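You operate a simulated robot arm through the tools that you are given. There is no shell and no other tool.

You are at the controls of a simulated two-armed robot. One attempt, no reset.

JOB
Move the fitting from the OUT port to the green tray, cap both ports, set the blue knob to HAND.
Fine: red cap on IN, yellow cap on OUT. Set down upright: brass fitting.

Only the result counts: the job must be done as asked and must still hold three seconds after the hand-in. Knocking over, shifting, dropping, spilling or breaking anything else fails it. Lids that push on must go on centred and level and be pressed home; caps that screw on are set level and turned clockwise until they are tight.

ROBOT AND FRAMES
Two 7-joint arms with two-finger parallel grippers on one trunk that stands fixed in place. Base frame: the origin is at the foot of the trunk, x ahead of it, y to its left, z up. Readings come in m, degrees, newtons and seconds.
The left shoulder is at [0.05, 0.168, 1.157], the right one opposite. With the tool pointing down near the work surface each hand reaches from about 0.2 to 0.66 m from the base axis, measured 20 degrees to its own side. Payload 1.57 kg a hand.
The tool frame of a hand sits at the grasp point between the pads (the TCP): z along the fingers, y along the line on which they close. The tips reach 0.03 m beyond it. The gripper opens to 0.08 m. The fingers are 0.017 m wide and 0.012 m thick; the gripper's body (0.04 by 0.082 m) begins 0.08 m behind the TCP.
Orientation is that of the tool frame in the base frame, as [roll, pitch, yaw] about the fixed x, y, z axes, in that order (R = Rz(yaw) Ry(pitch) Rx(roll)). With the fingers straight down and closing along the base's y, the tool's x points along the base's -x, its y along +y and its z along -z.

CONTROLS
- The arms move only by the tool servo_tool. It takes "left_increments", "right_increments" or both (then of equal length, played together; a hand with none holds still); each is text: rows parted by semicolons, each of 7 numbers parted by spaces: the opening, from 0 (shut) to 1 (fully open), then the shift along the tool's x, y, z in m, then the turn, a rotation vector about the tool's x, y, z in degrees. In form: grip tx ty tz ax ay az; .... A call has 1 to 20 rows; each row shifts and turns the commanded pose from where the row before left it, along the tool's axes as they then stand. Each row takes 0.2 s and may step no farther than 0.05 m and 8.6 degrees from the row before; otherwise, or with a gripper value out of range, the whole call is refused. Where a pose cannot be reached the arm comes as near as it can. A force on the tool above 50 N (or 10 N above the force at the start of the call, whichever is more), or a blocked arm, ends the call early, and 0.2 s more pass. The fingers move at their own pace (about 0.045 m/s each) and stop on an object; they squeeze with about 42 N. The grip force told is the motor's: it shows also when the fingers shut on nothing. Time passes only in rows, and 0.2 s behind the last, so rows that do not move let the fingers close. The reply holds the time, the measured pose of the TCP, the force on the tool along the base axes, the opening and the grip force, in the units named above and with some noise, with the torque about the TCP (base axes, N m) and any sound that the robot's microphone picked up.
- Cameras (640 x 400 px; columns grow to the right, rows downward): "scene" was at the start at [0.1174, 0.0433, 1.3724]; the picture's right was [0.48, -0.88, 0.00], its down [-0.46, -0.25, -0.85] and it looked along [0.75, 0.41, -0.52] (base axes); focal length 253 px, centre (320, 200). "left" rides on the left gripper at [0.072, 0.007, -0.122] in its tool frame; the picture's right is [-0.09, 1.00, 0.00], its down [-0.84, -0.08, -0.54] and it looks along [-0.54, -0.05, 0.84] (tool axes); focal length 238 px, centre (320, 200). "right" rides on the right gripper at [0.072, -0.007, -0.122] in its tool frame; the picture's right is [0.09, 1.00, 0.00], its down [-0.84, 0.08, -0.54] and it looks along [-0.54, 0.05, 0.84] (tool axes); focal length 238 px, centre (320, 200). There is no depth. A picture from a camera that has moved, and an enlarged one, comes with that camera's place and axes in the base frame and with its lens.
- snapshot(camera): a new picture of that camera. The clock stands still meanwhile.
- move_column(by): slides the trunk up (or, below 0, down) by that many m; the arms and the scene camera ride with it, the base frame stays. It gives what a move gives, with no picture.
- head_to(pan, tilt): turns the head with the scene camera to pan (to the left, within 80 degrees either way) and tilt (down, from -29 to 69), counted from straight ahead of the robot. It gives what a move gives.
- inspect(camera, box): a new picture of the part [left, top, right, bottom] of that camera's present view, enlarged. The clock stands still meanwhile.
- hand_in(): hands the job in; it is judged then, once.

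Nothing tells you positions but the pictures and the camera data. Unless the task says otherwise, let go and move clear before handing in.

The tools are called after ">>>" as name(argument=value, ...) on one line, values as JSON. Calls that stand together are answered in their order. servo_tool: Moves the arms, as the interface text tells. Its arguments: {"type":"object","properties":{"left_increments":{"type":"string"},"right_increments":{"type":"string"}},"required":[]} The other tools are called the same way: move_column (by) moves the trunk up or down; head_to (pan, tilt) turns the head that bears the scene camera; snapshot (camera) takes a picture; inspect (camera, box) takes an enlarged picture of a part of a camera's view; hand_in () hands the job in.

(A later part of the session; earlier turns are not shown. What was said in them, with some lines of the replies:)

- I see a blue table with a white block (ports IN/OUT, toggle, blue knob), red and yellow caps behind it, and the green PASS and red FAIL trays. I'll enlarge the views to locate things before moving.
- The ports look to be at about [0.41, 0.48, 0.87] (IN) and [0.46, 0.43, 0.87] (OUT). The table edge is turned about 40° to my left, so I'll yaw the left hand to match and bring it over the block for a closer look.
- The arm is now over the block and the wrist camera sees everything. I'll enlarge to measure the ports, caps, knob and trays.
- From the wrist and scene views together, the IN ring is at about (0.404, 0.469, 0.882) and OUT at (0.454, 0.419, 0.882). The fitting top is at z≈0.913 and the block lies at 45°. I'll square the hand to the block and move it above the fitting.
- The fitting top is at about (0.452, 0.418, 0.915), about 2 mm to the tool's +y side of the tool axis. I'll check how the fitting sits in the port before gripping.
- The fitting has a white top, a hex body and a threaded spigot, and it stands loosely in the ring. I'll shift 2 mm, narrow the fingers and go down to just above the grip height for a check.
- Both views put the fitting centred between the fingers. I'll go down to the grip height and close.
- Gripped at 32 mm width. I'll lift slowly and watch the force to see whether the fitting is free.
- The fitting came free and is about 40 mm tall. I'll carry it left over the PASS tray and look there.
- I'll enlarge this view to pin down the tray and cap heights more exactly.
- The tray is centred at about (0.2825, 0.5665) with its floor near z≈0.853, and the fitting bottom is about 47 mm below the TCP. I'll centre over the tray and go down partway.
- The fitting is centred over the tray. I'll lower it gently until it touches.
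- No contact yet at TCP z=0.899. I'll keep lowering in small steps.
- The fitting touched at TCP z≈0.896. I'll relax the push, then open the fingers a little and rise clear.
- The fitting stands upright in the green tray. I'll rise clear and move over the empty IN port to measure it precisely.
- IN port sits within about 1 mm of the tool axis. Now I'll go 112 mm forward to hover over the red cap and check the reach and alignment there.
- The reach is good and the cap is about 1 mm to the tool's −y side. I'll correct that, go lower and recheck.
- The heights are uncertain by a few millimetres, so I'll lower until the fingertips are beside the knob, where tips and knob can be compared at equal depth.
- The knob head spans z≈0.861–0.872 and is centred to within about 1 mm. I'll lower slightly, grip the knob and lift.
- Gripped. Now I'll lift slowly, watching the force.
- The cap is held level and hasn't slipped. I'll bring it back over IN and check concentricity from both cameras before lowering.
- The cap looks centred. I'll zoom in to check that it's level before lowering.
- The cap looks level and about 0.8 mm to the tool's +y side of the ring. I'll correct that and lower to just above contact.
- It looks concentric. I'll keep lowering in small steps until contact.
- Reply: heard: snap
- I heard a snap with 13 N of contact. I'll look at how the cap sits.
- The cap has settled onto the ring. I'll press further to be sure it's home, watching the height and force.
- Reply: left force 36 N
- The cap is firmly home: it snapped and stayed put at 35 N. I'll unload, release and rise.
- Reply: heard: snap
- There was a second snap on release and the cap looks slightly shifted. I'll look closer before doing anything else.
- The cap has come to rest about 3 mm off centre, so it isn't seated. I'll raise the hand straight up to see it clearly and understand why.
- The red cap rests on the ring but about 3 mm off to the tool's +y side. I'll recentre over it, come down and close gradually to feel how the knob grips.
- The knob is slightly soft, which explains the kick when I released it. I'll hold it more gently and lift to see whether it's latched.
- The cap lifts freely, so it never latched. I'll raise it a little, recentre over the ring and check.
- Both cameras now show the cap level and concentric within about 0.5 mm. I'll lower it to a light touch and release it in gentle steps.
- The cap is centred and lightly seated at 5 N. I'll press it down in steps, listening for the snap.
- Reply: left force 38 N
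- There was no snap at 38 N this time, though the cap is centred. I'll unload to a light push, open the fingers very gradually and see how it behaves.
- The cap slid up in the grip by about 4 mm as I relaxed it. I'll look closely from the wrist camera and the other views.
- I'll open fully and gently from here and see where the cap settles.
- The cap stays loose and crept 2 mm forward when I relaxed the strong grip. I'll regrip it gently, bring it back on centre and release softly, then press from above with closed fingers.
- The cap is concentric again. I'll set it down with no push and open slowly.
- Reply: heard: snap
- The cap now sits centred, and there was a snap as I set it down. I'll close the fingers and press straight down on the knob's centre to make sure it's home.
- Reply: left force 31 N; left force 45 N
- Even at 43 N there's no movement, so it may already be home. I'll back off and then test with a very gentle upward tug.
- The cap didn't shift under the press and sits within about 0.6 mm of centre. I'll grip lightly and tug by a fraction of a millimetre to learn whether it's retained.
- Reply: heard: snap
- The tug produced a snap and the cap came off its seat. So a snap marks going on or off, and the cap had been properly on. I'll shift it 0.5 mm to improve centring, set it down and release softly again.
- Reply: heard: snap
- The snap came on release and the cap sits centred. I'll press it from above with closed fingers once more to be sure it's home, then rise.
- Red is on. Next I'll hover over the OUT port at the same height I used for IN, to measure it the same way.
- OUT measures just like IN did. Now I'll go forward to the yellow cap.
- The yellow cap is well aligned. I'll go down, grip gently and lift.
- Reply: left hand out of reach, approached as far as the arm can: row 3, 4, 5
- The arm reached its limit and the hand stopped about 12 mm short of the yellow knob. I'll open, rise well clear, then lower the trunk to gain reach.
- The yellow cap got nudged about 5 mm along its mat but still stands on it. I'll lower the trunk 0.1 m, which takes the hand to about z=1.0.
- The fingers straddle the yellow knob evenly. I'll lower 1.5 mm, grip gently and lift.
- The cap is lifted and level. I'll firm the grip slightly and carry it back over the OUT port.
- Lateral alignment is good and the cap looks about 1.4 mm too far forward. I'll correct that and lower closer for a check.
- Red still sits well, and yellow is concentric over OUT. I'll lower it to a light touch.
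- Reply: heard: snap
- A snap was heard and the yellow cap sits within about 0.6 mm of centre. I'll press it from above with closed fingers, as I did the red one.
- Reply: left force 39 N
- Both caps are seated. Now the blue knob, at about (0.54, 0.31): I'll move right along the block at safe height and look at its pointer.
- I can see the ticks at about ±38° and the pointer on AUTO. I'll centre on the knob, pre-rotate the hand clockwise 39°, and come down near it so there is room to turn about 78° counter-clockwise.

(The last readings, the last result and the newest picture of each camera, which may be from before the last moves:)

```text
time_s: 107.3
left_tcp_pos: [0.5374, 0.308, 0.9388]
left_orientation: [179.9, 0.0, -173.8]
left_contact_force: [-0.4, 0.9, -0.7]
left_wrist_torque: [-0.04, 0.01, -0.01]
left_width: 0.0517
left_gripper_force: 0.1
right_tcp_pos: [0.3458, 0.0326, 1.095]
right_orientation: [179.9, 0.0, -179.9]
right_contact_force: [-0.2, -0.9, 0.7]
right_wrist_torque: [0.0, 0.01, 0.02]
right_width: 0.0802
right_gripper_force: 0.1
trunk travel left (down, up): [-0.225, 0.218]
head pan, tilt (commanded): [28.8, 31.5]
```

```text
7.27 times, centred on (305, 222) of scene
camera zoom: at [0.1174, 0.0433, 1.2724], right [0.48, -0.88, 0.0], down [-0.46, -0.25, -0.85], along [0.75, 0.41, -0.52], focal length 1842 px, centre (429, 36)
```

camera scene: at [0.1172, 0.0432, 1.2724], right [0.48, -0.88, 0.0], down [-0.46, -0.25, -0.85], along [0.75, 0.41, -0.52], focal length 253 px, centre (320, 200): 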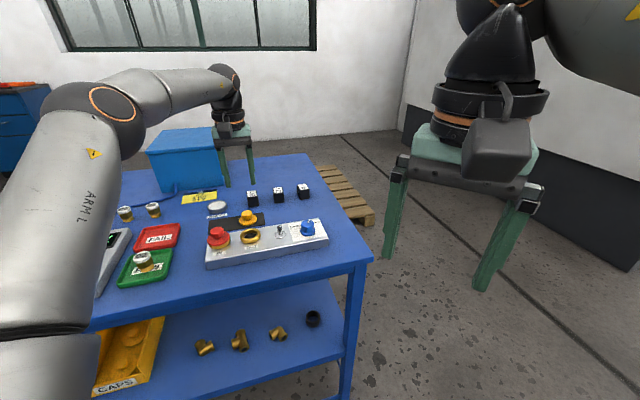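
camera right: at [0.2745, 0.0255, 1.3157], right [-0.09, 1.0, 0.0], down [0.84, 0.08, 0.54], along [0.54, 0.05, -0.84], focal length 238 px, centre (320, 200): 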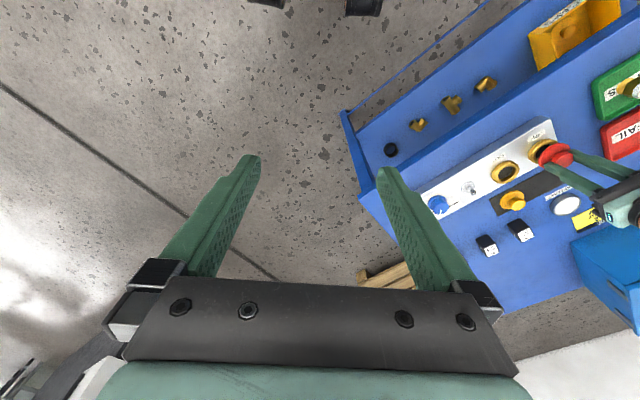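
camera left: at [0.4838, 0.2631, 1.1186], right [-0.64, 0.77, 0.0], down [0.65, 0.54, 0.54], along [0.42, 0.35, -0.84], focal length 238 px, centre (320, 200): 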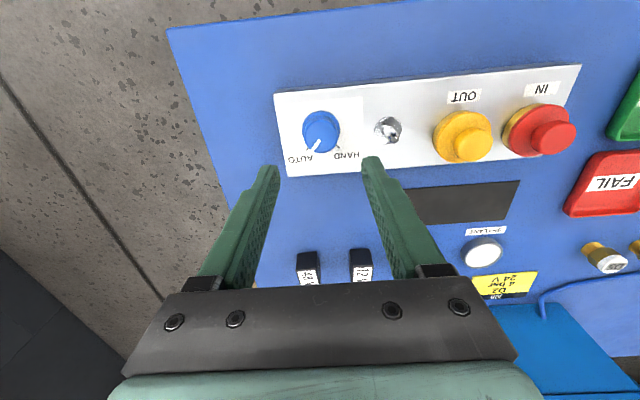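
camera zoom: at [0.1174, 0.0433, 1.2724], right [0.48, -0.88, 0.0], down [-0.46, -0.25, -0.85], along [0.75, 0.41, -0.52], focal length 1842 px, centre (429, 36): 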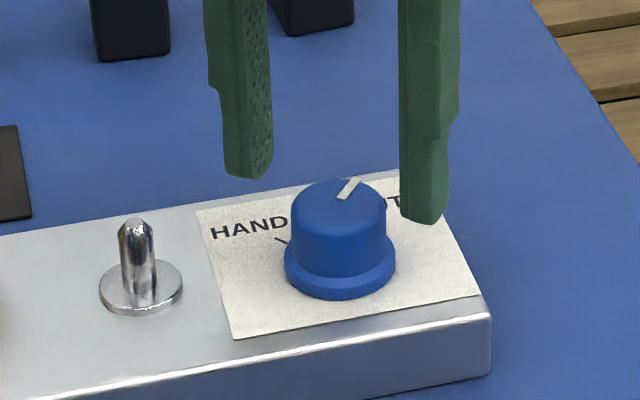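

Centred on the knob. I'll go down to its upper part and grip.

>>> servo_tool(left_increments="0.65 0.0004 -0.0003 0.01 0 0 0; 0.6 0 0 0.0105 0 0 0; 0.6 0 0 0 0 0 0; 0.4 0 0 0 0 0 0; 0.2 0 0 0 0 0 0; 0.1 0 0 0 0 0 0; 0.1 0 0 0 0 0 0; 0.1 0 0 0 0 0 0")

>>> inspect(camera="left", box=[240, 100, 400, 200])

>>> inspect(camera="scene", box=[280, 200, 340, 245])

```text
time_s: 109.1
left_tcp_pos: [0.5364, 0.3091, 0.9199]
left_orientation: [-180.0, 0.0, -173.9]
left_contact_force: [0.3, -4.3, -2.2]
left_wrist_torque: [0.25, -0.17, -0.02]
left_width: 0.0316
left_gripper_force: 40.7
right_tcp_pos: [0.3466, 0.0331, 1.0942]
right_orientation: [180.0, 0.0, -179.9]
right_contact_force: [0.3, 0.1, -0.3]
right_wrist_torque: [-0.01, 0.01, -0.03]
right_width: 0.0799
right_gripper_force: 0.0
trunk travel left (down, up): [-0.225, 0.218]
head pan, tilt (commanded): [28.8, 31.5]
```

```text
4.00 times, centred on (320, 150) of left
camera zoom: at [0.4648, 0.3082, 1.0394], right [-0.01, 1.0, 0.0], down [0.84, 0.01, 0.54], along [0.54, 0.01, -0.84], focal length 953 px, centre (320, 400)
```

zoom: 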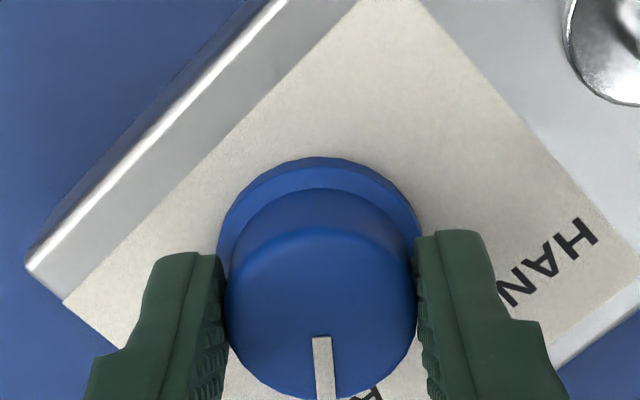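

```text
8.89 times, centred on (310, 222) of scene
camera zoom: at [0.1175, 0.043, 1.2723], right [0.48, -0.88, 0.0], down [-0.46, -0.25, -0.85], along [0.75, 0.41, -0.52], focal length 2251 px, centre (409, 0)
```

zoom: 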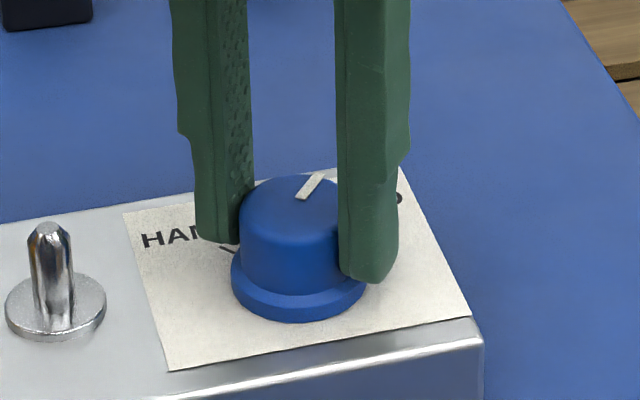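

Gripped at 31.6 mm. I'll relieve the small side load and start turning counter-clockwise.

>>> servo_tool(left_increments="0.1 0 -0.0006 0 0 0 0; 0.1 0 0 0 0 0 -4; 0.1 0 0 0 0 0 -6; 0.1 0 0 0 0 0 -7; 0.1 0 0 0 0 0 -7; 0.1 0 0 0 0 0 0")

>>> inspect(camera="scene", box=[280, 200, 340, 245])

```text
time_s: 110.5
left_tcp_pos: [0.5377, 0.3073, 0.9187]
left_orientation: [180.0, 0.0, -149.8]
left_contact_force: [-0.7, 0.0, -6.7]
left_wrist_torque: [-0.29, -0.34, -0.04]
left_width: 0.0315
left_gripper_force: 40.3
right_tcp_pos: [0.3468, 0.0341, 1.0939]
right_orientation: [-180.0, 0.0, -180.0]
right_contact_force: [1.0, -0.5, 0.0]
right_wrist_torque: [0.0, 0.0, -0.01]
right_width: 0.0801
right_gripper_force: 0.0
trunk travel left (down, up): [-0.225, 0.218]
head pan, tilt (commanded): [28.8, 31.5]
```

```text
8.89 times, centred on (310, 222) of scene
camera zoom: at [0.1178, 0.0436, 1.2723], right [0.48, -0.88, 0.0], down [-0.46, -0.25, -0.85], along [0.75, 0.41, -0.52], focal length 2251 px, centre (409, 0)
```

zoom: 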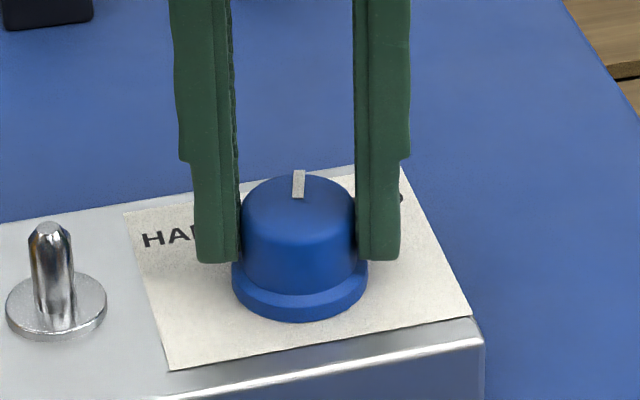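

The knob turns with the hand. I'll keep turning to about 70° in total and check the pointer.

>>> servo_tool(left_increments="0.1 0 0 0.0006 0 0 -7; 0.1 0 0 0 0 0 -8; 0.1 0 0 0 0 0 -8; 0.1 0 0 0 0 0 -8; 0.1 0 0 0 0 0 -8; 0.1 0 0 0 0 0 -7; 0.1 0 0 0 0 0 0")

>>> inspect(camera="scene", box=[280, 200, 340, 245])

>>> inspect(camera="left", box=[240, 110, 400, 210])

```text
time_s: 112.1
left_tcp_pos: [0.537, 0.3066, 0.9188]
left_orientation: [-180.0, -0.1, -103.8]
left_contact_force: [2.8, -1.6, -0.1]
left_wrist_torque: [-0.04, 0.21, 0.01]
left_width: 0.0316
left_gripper_force: 40.0
right_tcp_pos: [0.3465, 0.0329, 1.0949]
right_orientation: [180.0, -0.1, -179.9]
right_contact_force: [-0.3, -0.4, -0.1]
right_wrist_torque: [0.02, 0.0, 0.03]
right_width: 0.0803
right_gripper_force: 0.1
trunk travel left (down, up): [-0.225, 0.218]
head pan, tilt (commanded): [28.8, 31.5]
```

```text
8.89 times, centred on (310, 222) of scene
camera zoom: at [0.1177, 0.0432, 1.2723], right [0.48, -0.88, 0.0], down [-0.46, -0.25, -0.85], along [0.75, 0.41, -0.52], focal length 2251 px, centre (409, 0)
```

zoom: 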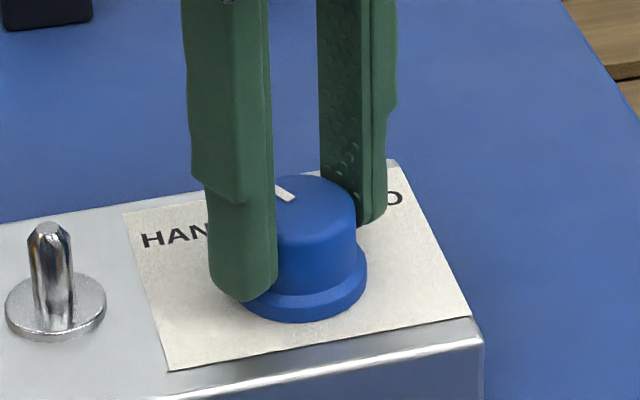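

```text
4.00 times, centred on (320, 160) of left
camera zoom: at [0.514, 0.2402, 1.0394], right [-0.94, 0.33, 0.0], down [0.27, 0.79, 0.54], along [0.18, 0.51, -0.84], focal length 953 px, centre (320, 360)
```

zoom: 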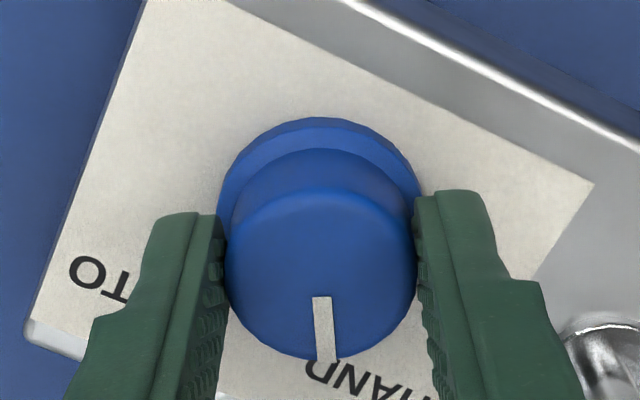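

The pointer is at about +32° and HAND lies at about +38°. I'll turn 7° more, then release and check.

>>> servo_tool(left_increments="0.1 0 0 0 0 0 -4; 0.1 0 0 0 0 0 -3.5; 0.1 0 0 0 0 0 0; 0.1 0 0 0 0 0 0")

>>> inspect(camera="left", box=[240, 110, 400, 210])

>>> inspect(camera="scene", box=[280, 200, 340, 245])

```text
time_s: 113.1
left_tcp_pos: [0.5368, 0.3075, 0.9188]
left_orientation: [180.0, 0.1, -96.4]
left_contact_force: [3.4, -1.3, 1.1]
left_wrist_torque: [0.06, 0.18, 0.01]
left_width: 0.0315
left_gripper_force: 40.4
right_tcp_pos: [0.3463, 0.0319, 1.0954]
right_orientation: [-179.9, 0.0, -180.0]
right_contact_force: [0.0, -0.1, 0.5]
right_wrist_torque: [0.01, -0.02, 0.01]
right_width: 0.0801
right_gripper_force: 0.1
trunk travel left (down, up): [-0.225, 0.218]
head pan, tilt (commanded): [28.8, 31.5]
```

```text
4.00 times, centred on (320, 160) of left
camera zoom: at [0.5231, 0.2377, 1.0394], right [-0.98, 0.2, 0.0], down [0.17, 0.82, 0.54], along [0.11, 0.53, -0.84], focal length 953 px, centre (320, 360)
```

zoom: 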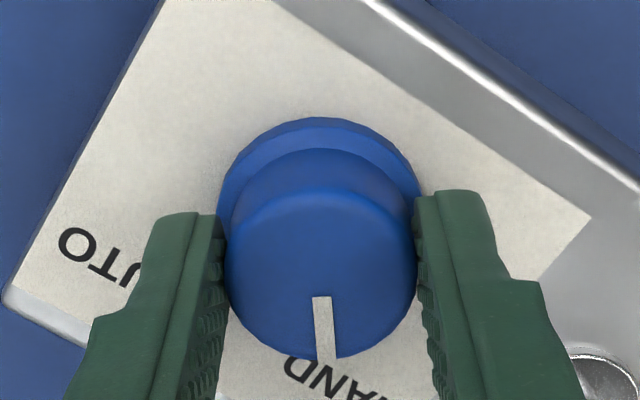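

```text
8.89 times, centred on (310, 222) of scene
camera zoom: at [0.1178, 0.0431, 1.2723], right [0.48, -0.88, 0.0], down [-0.46, -0.25, -0.85], along [0.75, 0.41, -0.52], focal length 2251 px, centre (409, 0)
```

zoom: 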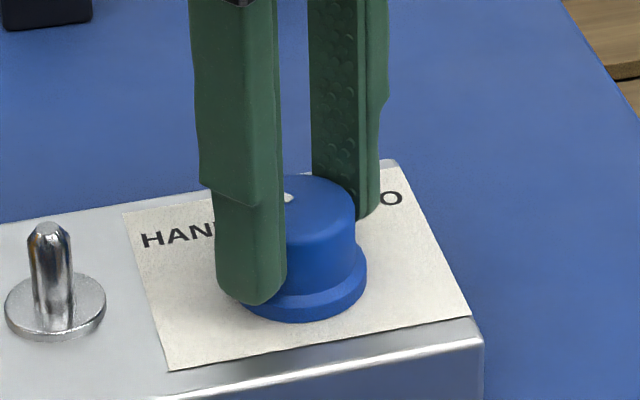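

>>> servo_tool(left_increments="0.2 0 0 0 0 0 0; 0.4 0 0 0 0 0 0; 0.55 0 0 0 0 0 0; 0.65 0 0 0 0 0 0; 0.65 0 0 -0.02 0 0 0; 0.65 0 0 -0.03 0 0 0; 0.65 0 0 -0.03 0 0 0; 0.65 0 0 0 0 0 7.7; 0.65 0 0 0 0 0 7.7; 0.65 0 0 0 0 0 7.7; 0.65 0 0 0 0 0 7.7; 0.65 0 0 0 0 0 7.7; 0.65 0 0 0 0 0 0; 0.65 0 0 0 0 0 0")

>>> inspect(camera="left", box=[240, 90, 400, 190])

>>> inspect(camera="scene", box=[280, 205, 340, 250])

```text
time_s: 116.1
left_tcp_pos: [0.5364, 0.3072, 0.999]
left_orientation: [-179.9, 0.1, -134.9]
left_contact_force: [1.0, 0.5, -0.2]
left_wrist_torque: [-0.01, 0.01, -0.01]
left_width: 0.0519
left_gripper_force: 0.0
right_tcp_pos: [0.3457, 0.0324, 1.0942]
right_orientation: [179.9, 0.1, -180.0]
right_contact_force: [0.5, 0.2, 0.3]
right_wrist_torque: [-0.04, 0.0, 0.02]
right_width: 0.0798
right_gripper_force: 0.0
trunk travel left (down, up): [-0.225, 0.218]
head pan, tilt (commanded): [28.8, 31.5]
```

```text
4.00 times, centred on (320, 140) of left
camera zoom: at [0.4819, 0.2624, 1.1194], right [-0.64, 0.77, 0.0], down [0.65, 0.54, 0.54], along [0.42, 0.35, -0.84], focal length 953 px, centre (320, 440)
```

zoom: 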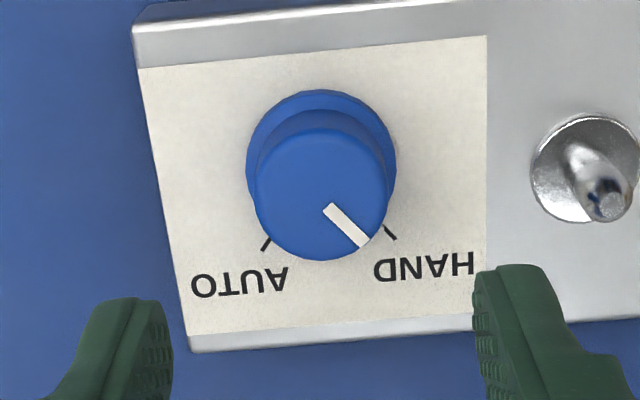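

```text
8.89 times, centred on (310, 228) of scene
camera zoom: at [0.1174, 0.0433, 1.2724], right [0.48, -0.88, 0.0], down [-0.46, -0.25, -0.85], along [0.75, 0.41, -0.52], focal length 2251 px, centre (409, -44)
```

zoom: 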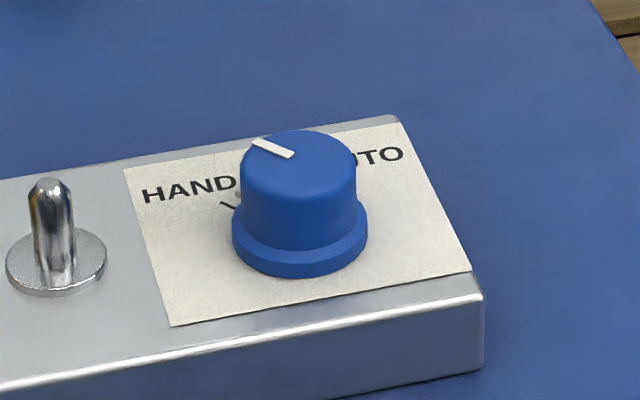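

The pointer now aligns with the HAND tick within a degree or two. I'll raise the hand and retreat toward the robot, then check everything.

>>> servo_tool(left_increments="0.65 0 0 -0.03 0 0 0; 0.65 0 0 -0.04 0 0 0; 0.65 0 0 -0.04 0 0 0; 0.65 0.03 0 -0.02 0 0 0; 0.65 0.04 0 0 0 0 0; 0.65 0.04 0 0 0 0 0; 0.65 0.04 0 0 0 0 0; 0.65 0.04 0 0 0 0 0; 0.65 0 0 0 0 0 0")

>>> snapshot(camera="scene")

>>> snapshot(camera="left")

>>> inspect(camera="scene", box=[190, 200, 340, 280])

>>> inspect(camera="scene", box=[100, 190, 220, 300])

```text
time_s: 118.1
left_tcp_pos: [0.3869, 0.1766, 1.1208]
left_orientation: [-180.0, 0.1, -134.9]
left_contact_force: [-0.9, 0.0, 0.3]
left_wrist_torque: [0.02, 0.01, 0.02]
left_width: 0.0519
left_gripper_force: 0.0
left hand out of reach, approached as far as the arm can: row 3
right_tcp_pos: [0.3458, 0.034, 1.0945]
right_orientation: [180.0, 0.0, 179.9]
right_contact_force: [0.5, -0.4, 0.5]
right_wrist_torque: [0.07, 0.0, 0.0]
right_width: 0.0799
right_gripper_force: 0.0
trunk travel left (down, up): [-0.225, 0.218]
head pan, tilt (commanded): [28.8, 31.5]
```

```text
taken
camera scene: at [0.1174, 0.0433, 1.2723], right [0.48, -0.88, 0.0], down [-0.46, -0.25, -0.85], along [0.75, 0.41, -0.52], focal length 253 px, centre (320, 200)
```

scene: 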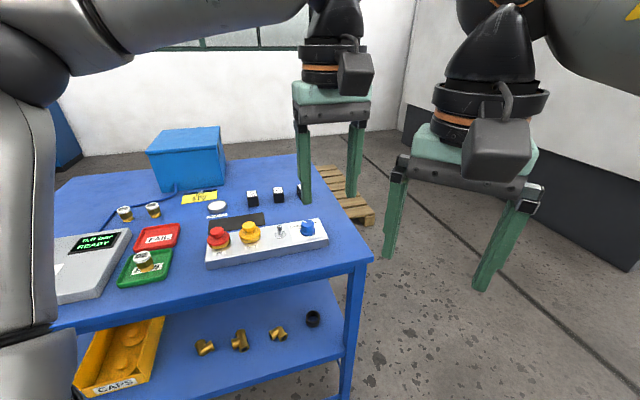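

```text
taken
camera left: at [0.3321, 0.1316, 1.2407], right [-0.64, 0.77, 0.0], down [0.65, 0.54, 0.54], along [0.42, 0.35, -0.84], focal length 238 px, centre (320, 200)
```

left: 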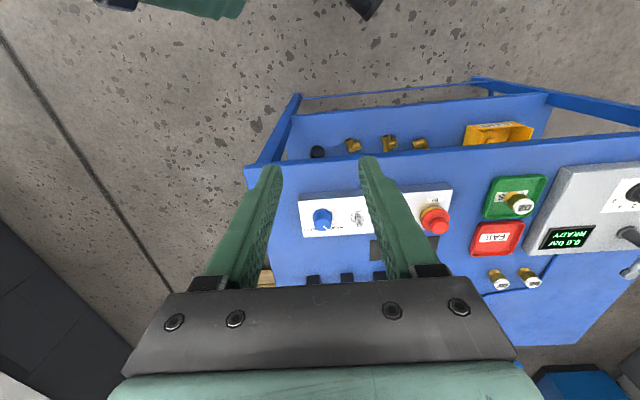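

```text
4.27 times, centred on (265, 240) of scene
camera zoom: at [0.1174, 0.0433, 1.2723], right [0.48, -0.88, 0.0], down [-0.46, -0.25, -0.85], along [0.75, 0.41, -0.52], focal length 1080 px, centre (555, 29)
```

zoom: 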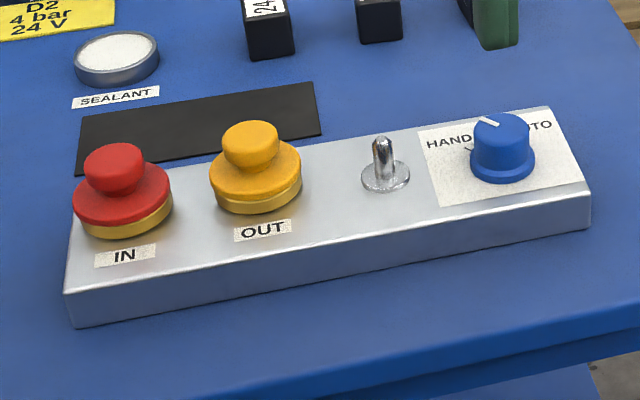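

```text
3.64 times, centred on (160, 245) of scene
camera zoom: at [0.1174, 0.0433, 1.2723], right [0.48, -0.88, 0.0], down [-0.46, -0.25, -0.85], along [0.75, 0.41, -0.52], focal length 921 px, centre (902, 36)
```

zoom: 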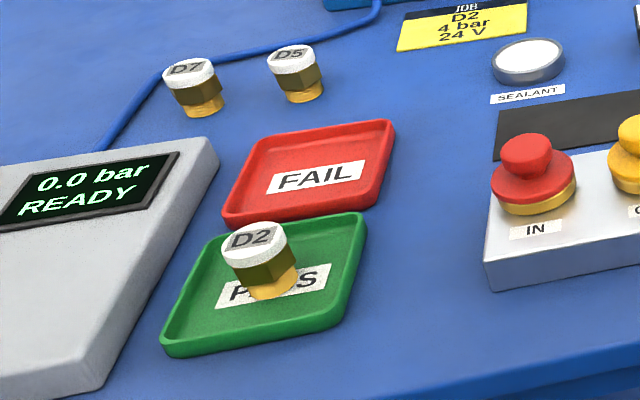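

Everything looks right: D2 upright in PASS, red on IN, yellow on OUT, the knob at HAND, and nothing else disturbed. One last close look at caps and knob from the current views.

>>> inspect(camera="scene", box=[200, 220, 265, 262])

>>> inspect(camera="scene", box=[285, 210, 335, 250])

>>> inspect(camera="right", box=[400, 60, 640, 210])

```text
9.52 times, centred on (232, 241) of scene
camera zoom: at [0.1174, 0.0433, 1.2723], right [0.48, -0.88, 0.0], down [-0.46, -0.25, -0.85], along [0.75, 0.41, -0.52], focal length 2412 px, centre (1153, -190)
```

zoom: 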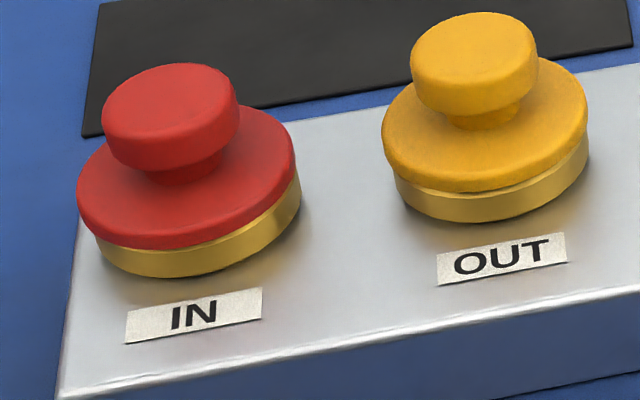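

```text
10.00 times, centred on (310, 230) of scene
camera zoom: at [0.1174, 0.0433, 1.2723], right [0.48, -0.88, 0.0], down [-0.46, -0.25, -0.85], along [0.75, 0.41, -0.52], focal length 2532 px, centre (420, -100)
```

zoom: 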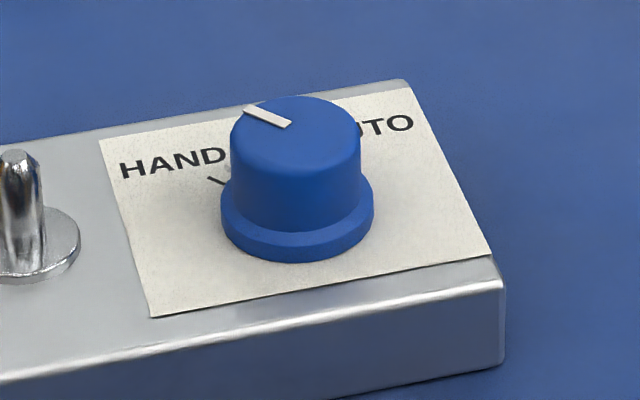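

```text
2.67 times, centred on (520, 135) of right
camera zoom: at [0.2745, 0.0254, 1.2157], right [-0.09, 1.0, 0.0], down [0.84, 0.08, 0.54], along [0.54, 0.05, -0.84], focal length 636 px, centre (-213, 373)
```

zoom: 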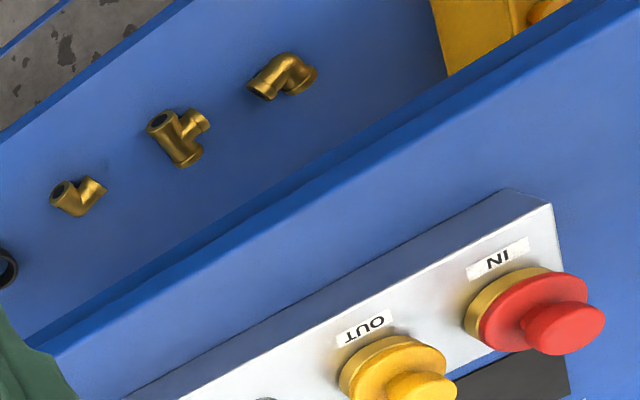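

Yellow shows slightly more of the ring's chamfer than red. I'll zoom right in on both seats to compare.

>>> inspect(camera="scene", box=[236, 228, 264, 246])

>>> inspect(camera="scene", box=[205, 234, 233, 252])

>>> inspect(camera="right", box=[520, 180, 580, 215])

>>> inspect(camera="right", box=[565, 155, 635, 200])

```text
16.00 times, centred on (250, 237) of scene
camera zoom: at [0.1174, 0.0433, 1.2723], right [0.48, -0.88, 0.0], down [-0.46, -0.25, -0.85], along [0.75, 0.41, -0.52], focal length 4052 px, centre (1440, -392)
```

zoom: 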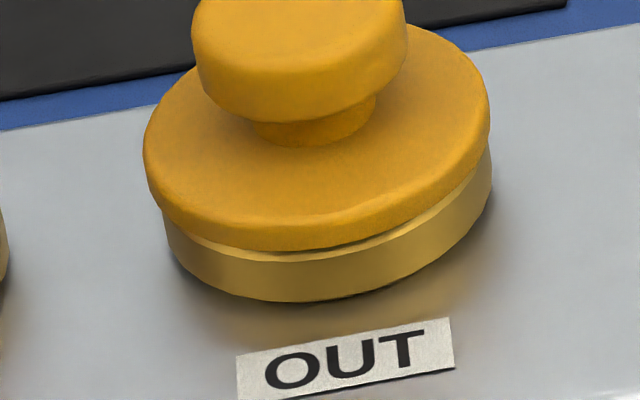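

```text
16.00 times, centred on (219, 243) of scene
camera zoom: at [0.1174, 0.0433, 1.2723], right [0.48, -0.88, 0.0], down [-0.46, -0.25, -0.85], along [0.75, 0.41, -0.52], focal length 4052 px, centre (1936, -488)
```

zoom: 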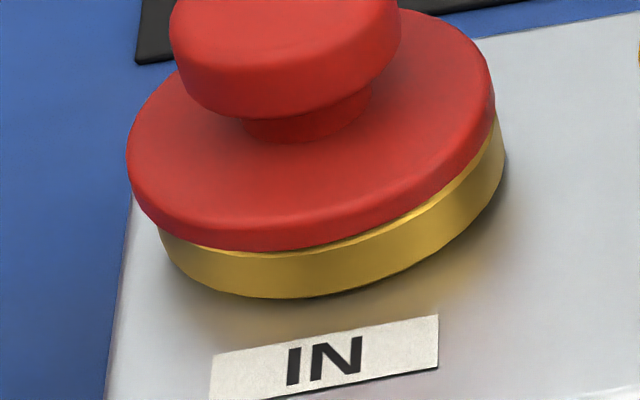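

```text
10.67 times, centred on (550, 198) of right
camera zoom: at [0.2745, 0.0254, 1.2157], right [-0.09, 1.0, 0.0], down [0.84, 0.08, 0.54], along [0.54, 0.05, -0.84], focal length 2542 px, centre (-2133, 227)
```

zoom: 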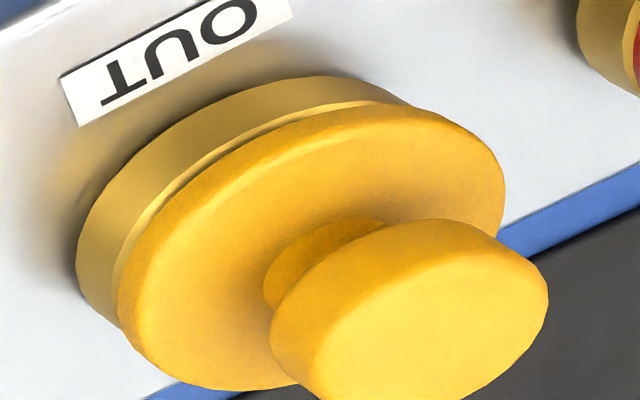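

```text
8.89 times, centred on (600, 178) of right
camera zoom: at [0.2745, 0.0254, 1.2157], right [-0.09, 1.0, 0.0], down [0.84, 0.08, 0.54], along [0.54, 0.05, -0.84], focal length 2119 px, centre (-2169, 400)
```

zoom: 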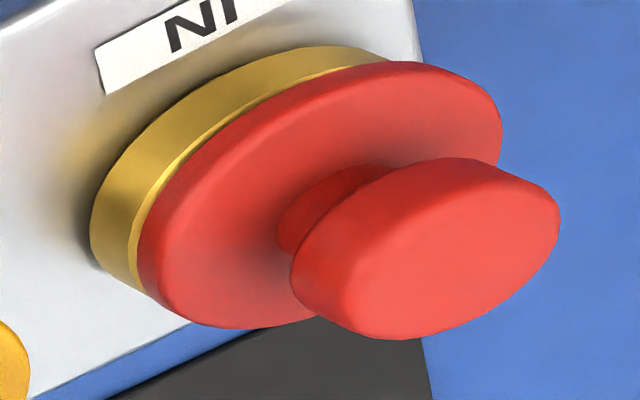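

Both caps sit level on their rings. I heard each snap on, neither moved when pressed from above, and they look within about 1 mm of centre. The D2 fitting stands upright in the green tray, the knob points at HAND, and the hands are clear, so I'm handing in.

>>> hand_in()

```text
The job is handed in.
```

I've handed the job in. The hand-in gave no verdict, so this is what the cameras and sensors showed just before it:

- **Fitting:** D2 stands upright in the green PASS tray.
- **Red cap on IN:** it sits level and about 0.7 mm off centre. My first three attempts to seat it failed or had to be undone. On the fourth it snapped on, and it didn't move when I pressed it from above.
- **Yellow cap on OUT:** it sits level, about 1 mm off centre. It snapped on and didn't move when pressed with about 38 N. Before that, the arm ran out of reach and pushed this cap about 6 mm along its black mat, so I lowered the trunk to pick it up. The trunk is still 0.1 m lower than at the start.
- **Blue knob:** the pointer is on the HAND mark within about 2°.

The caps hold only lightly: a gentle upward tug on red during testing popped it off again. They should stay put as long as nothing pulls on them.

In the final pictures nothing else on the table looked moved. Both hands were clear of the table when I handed in.
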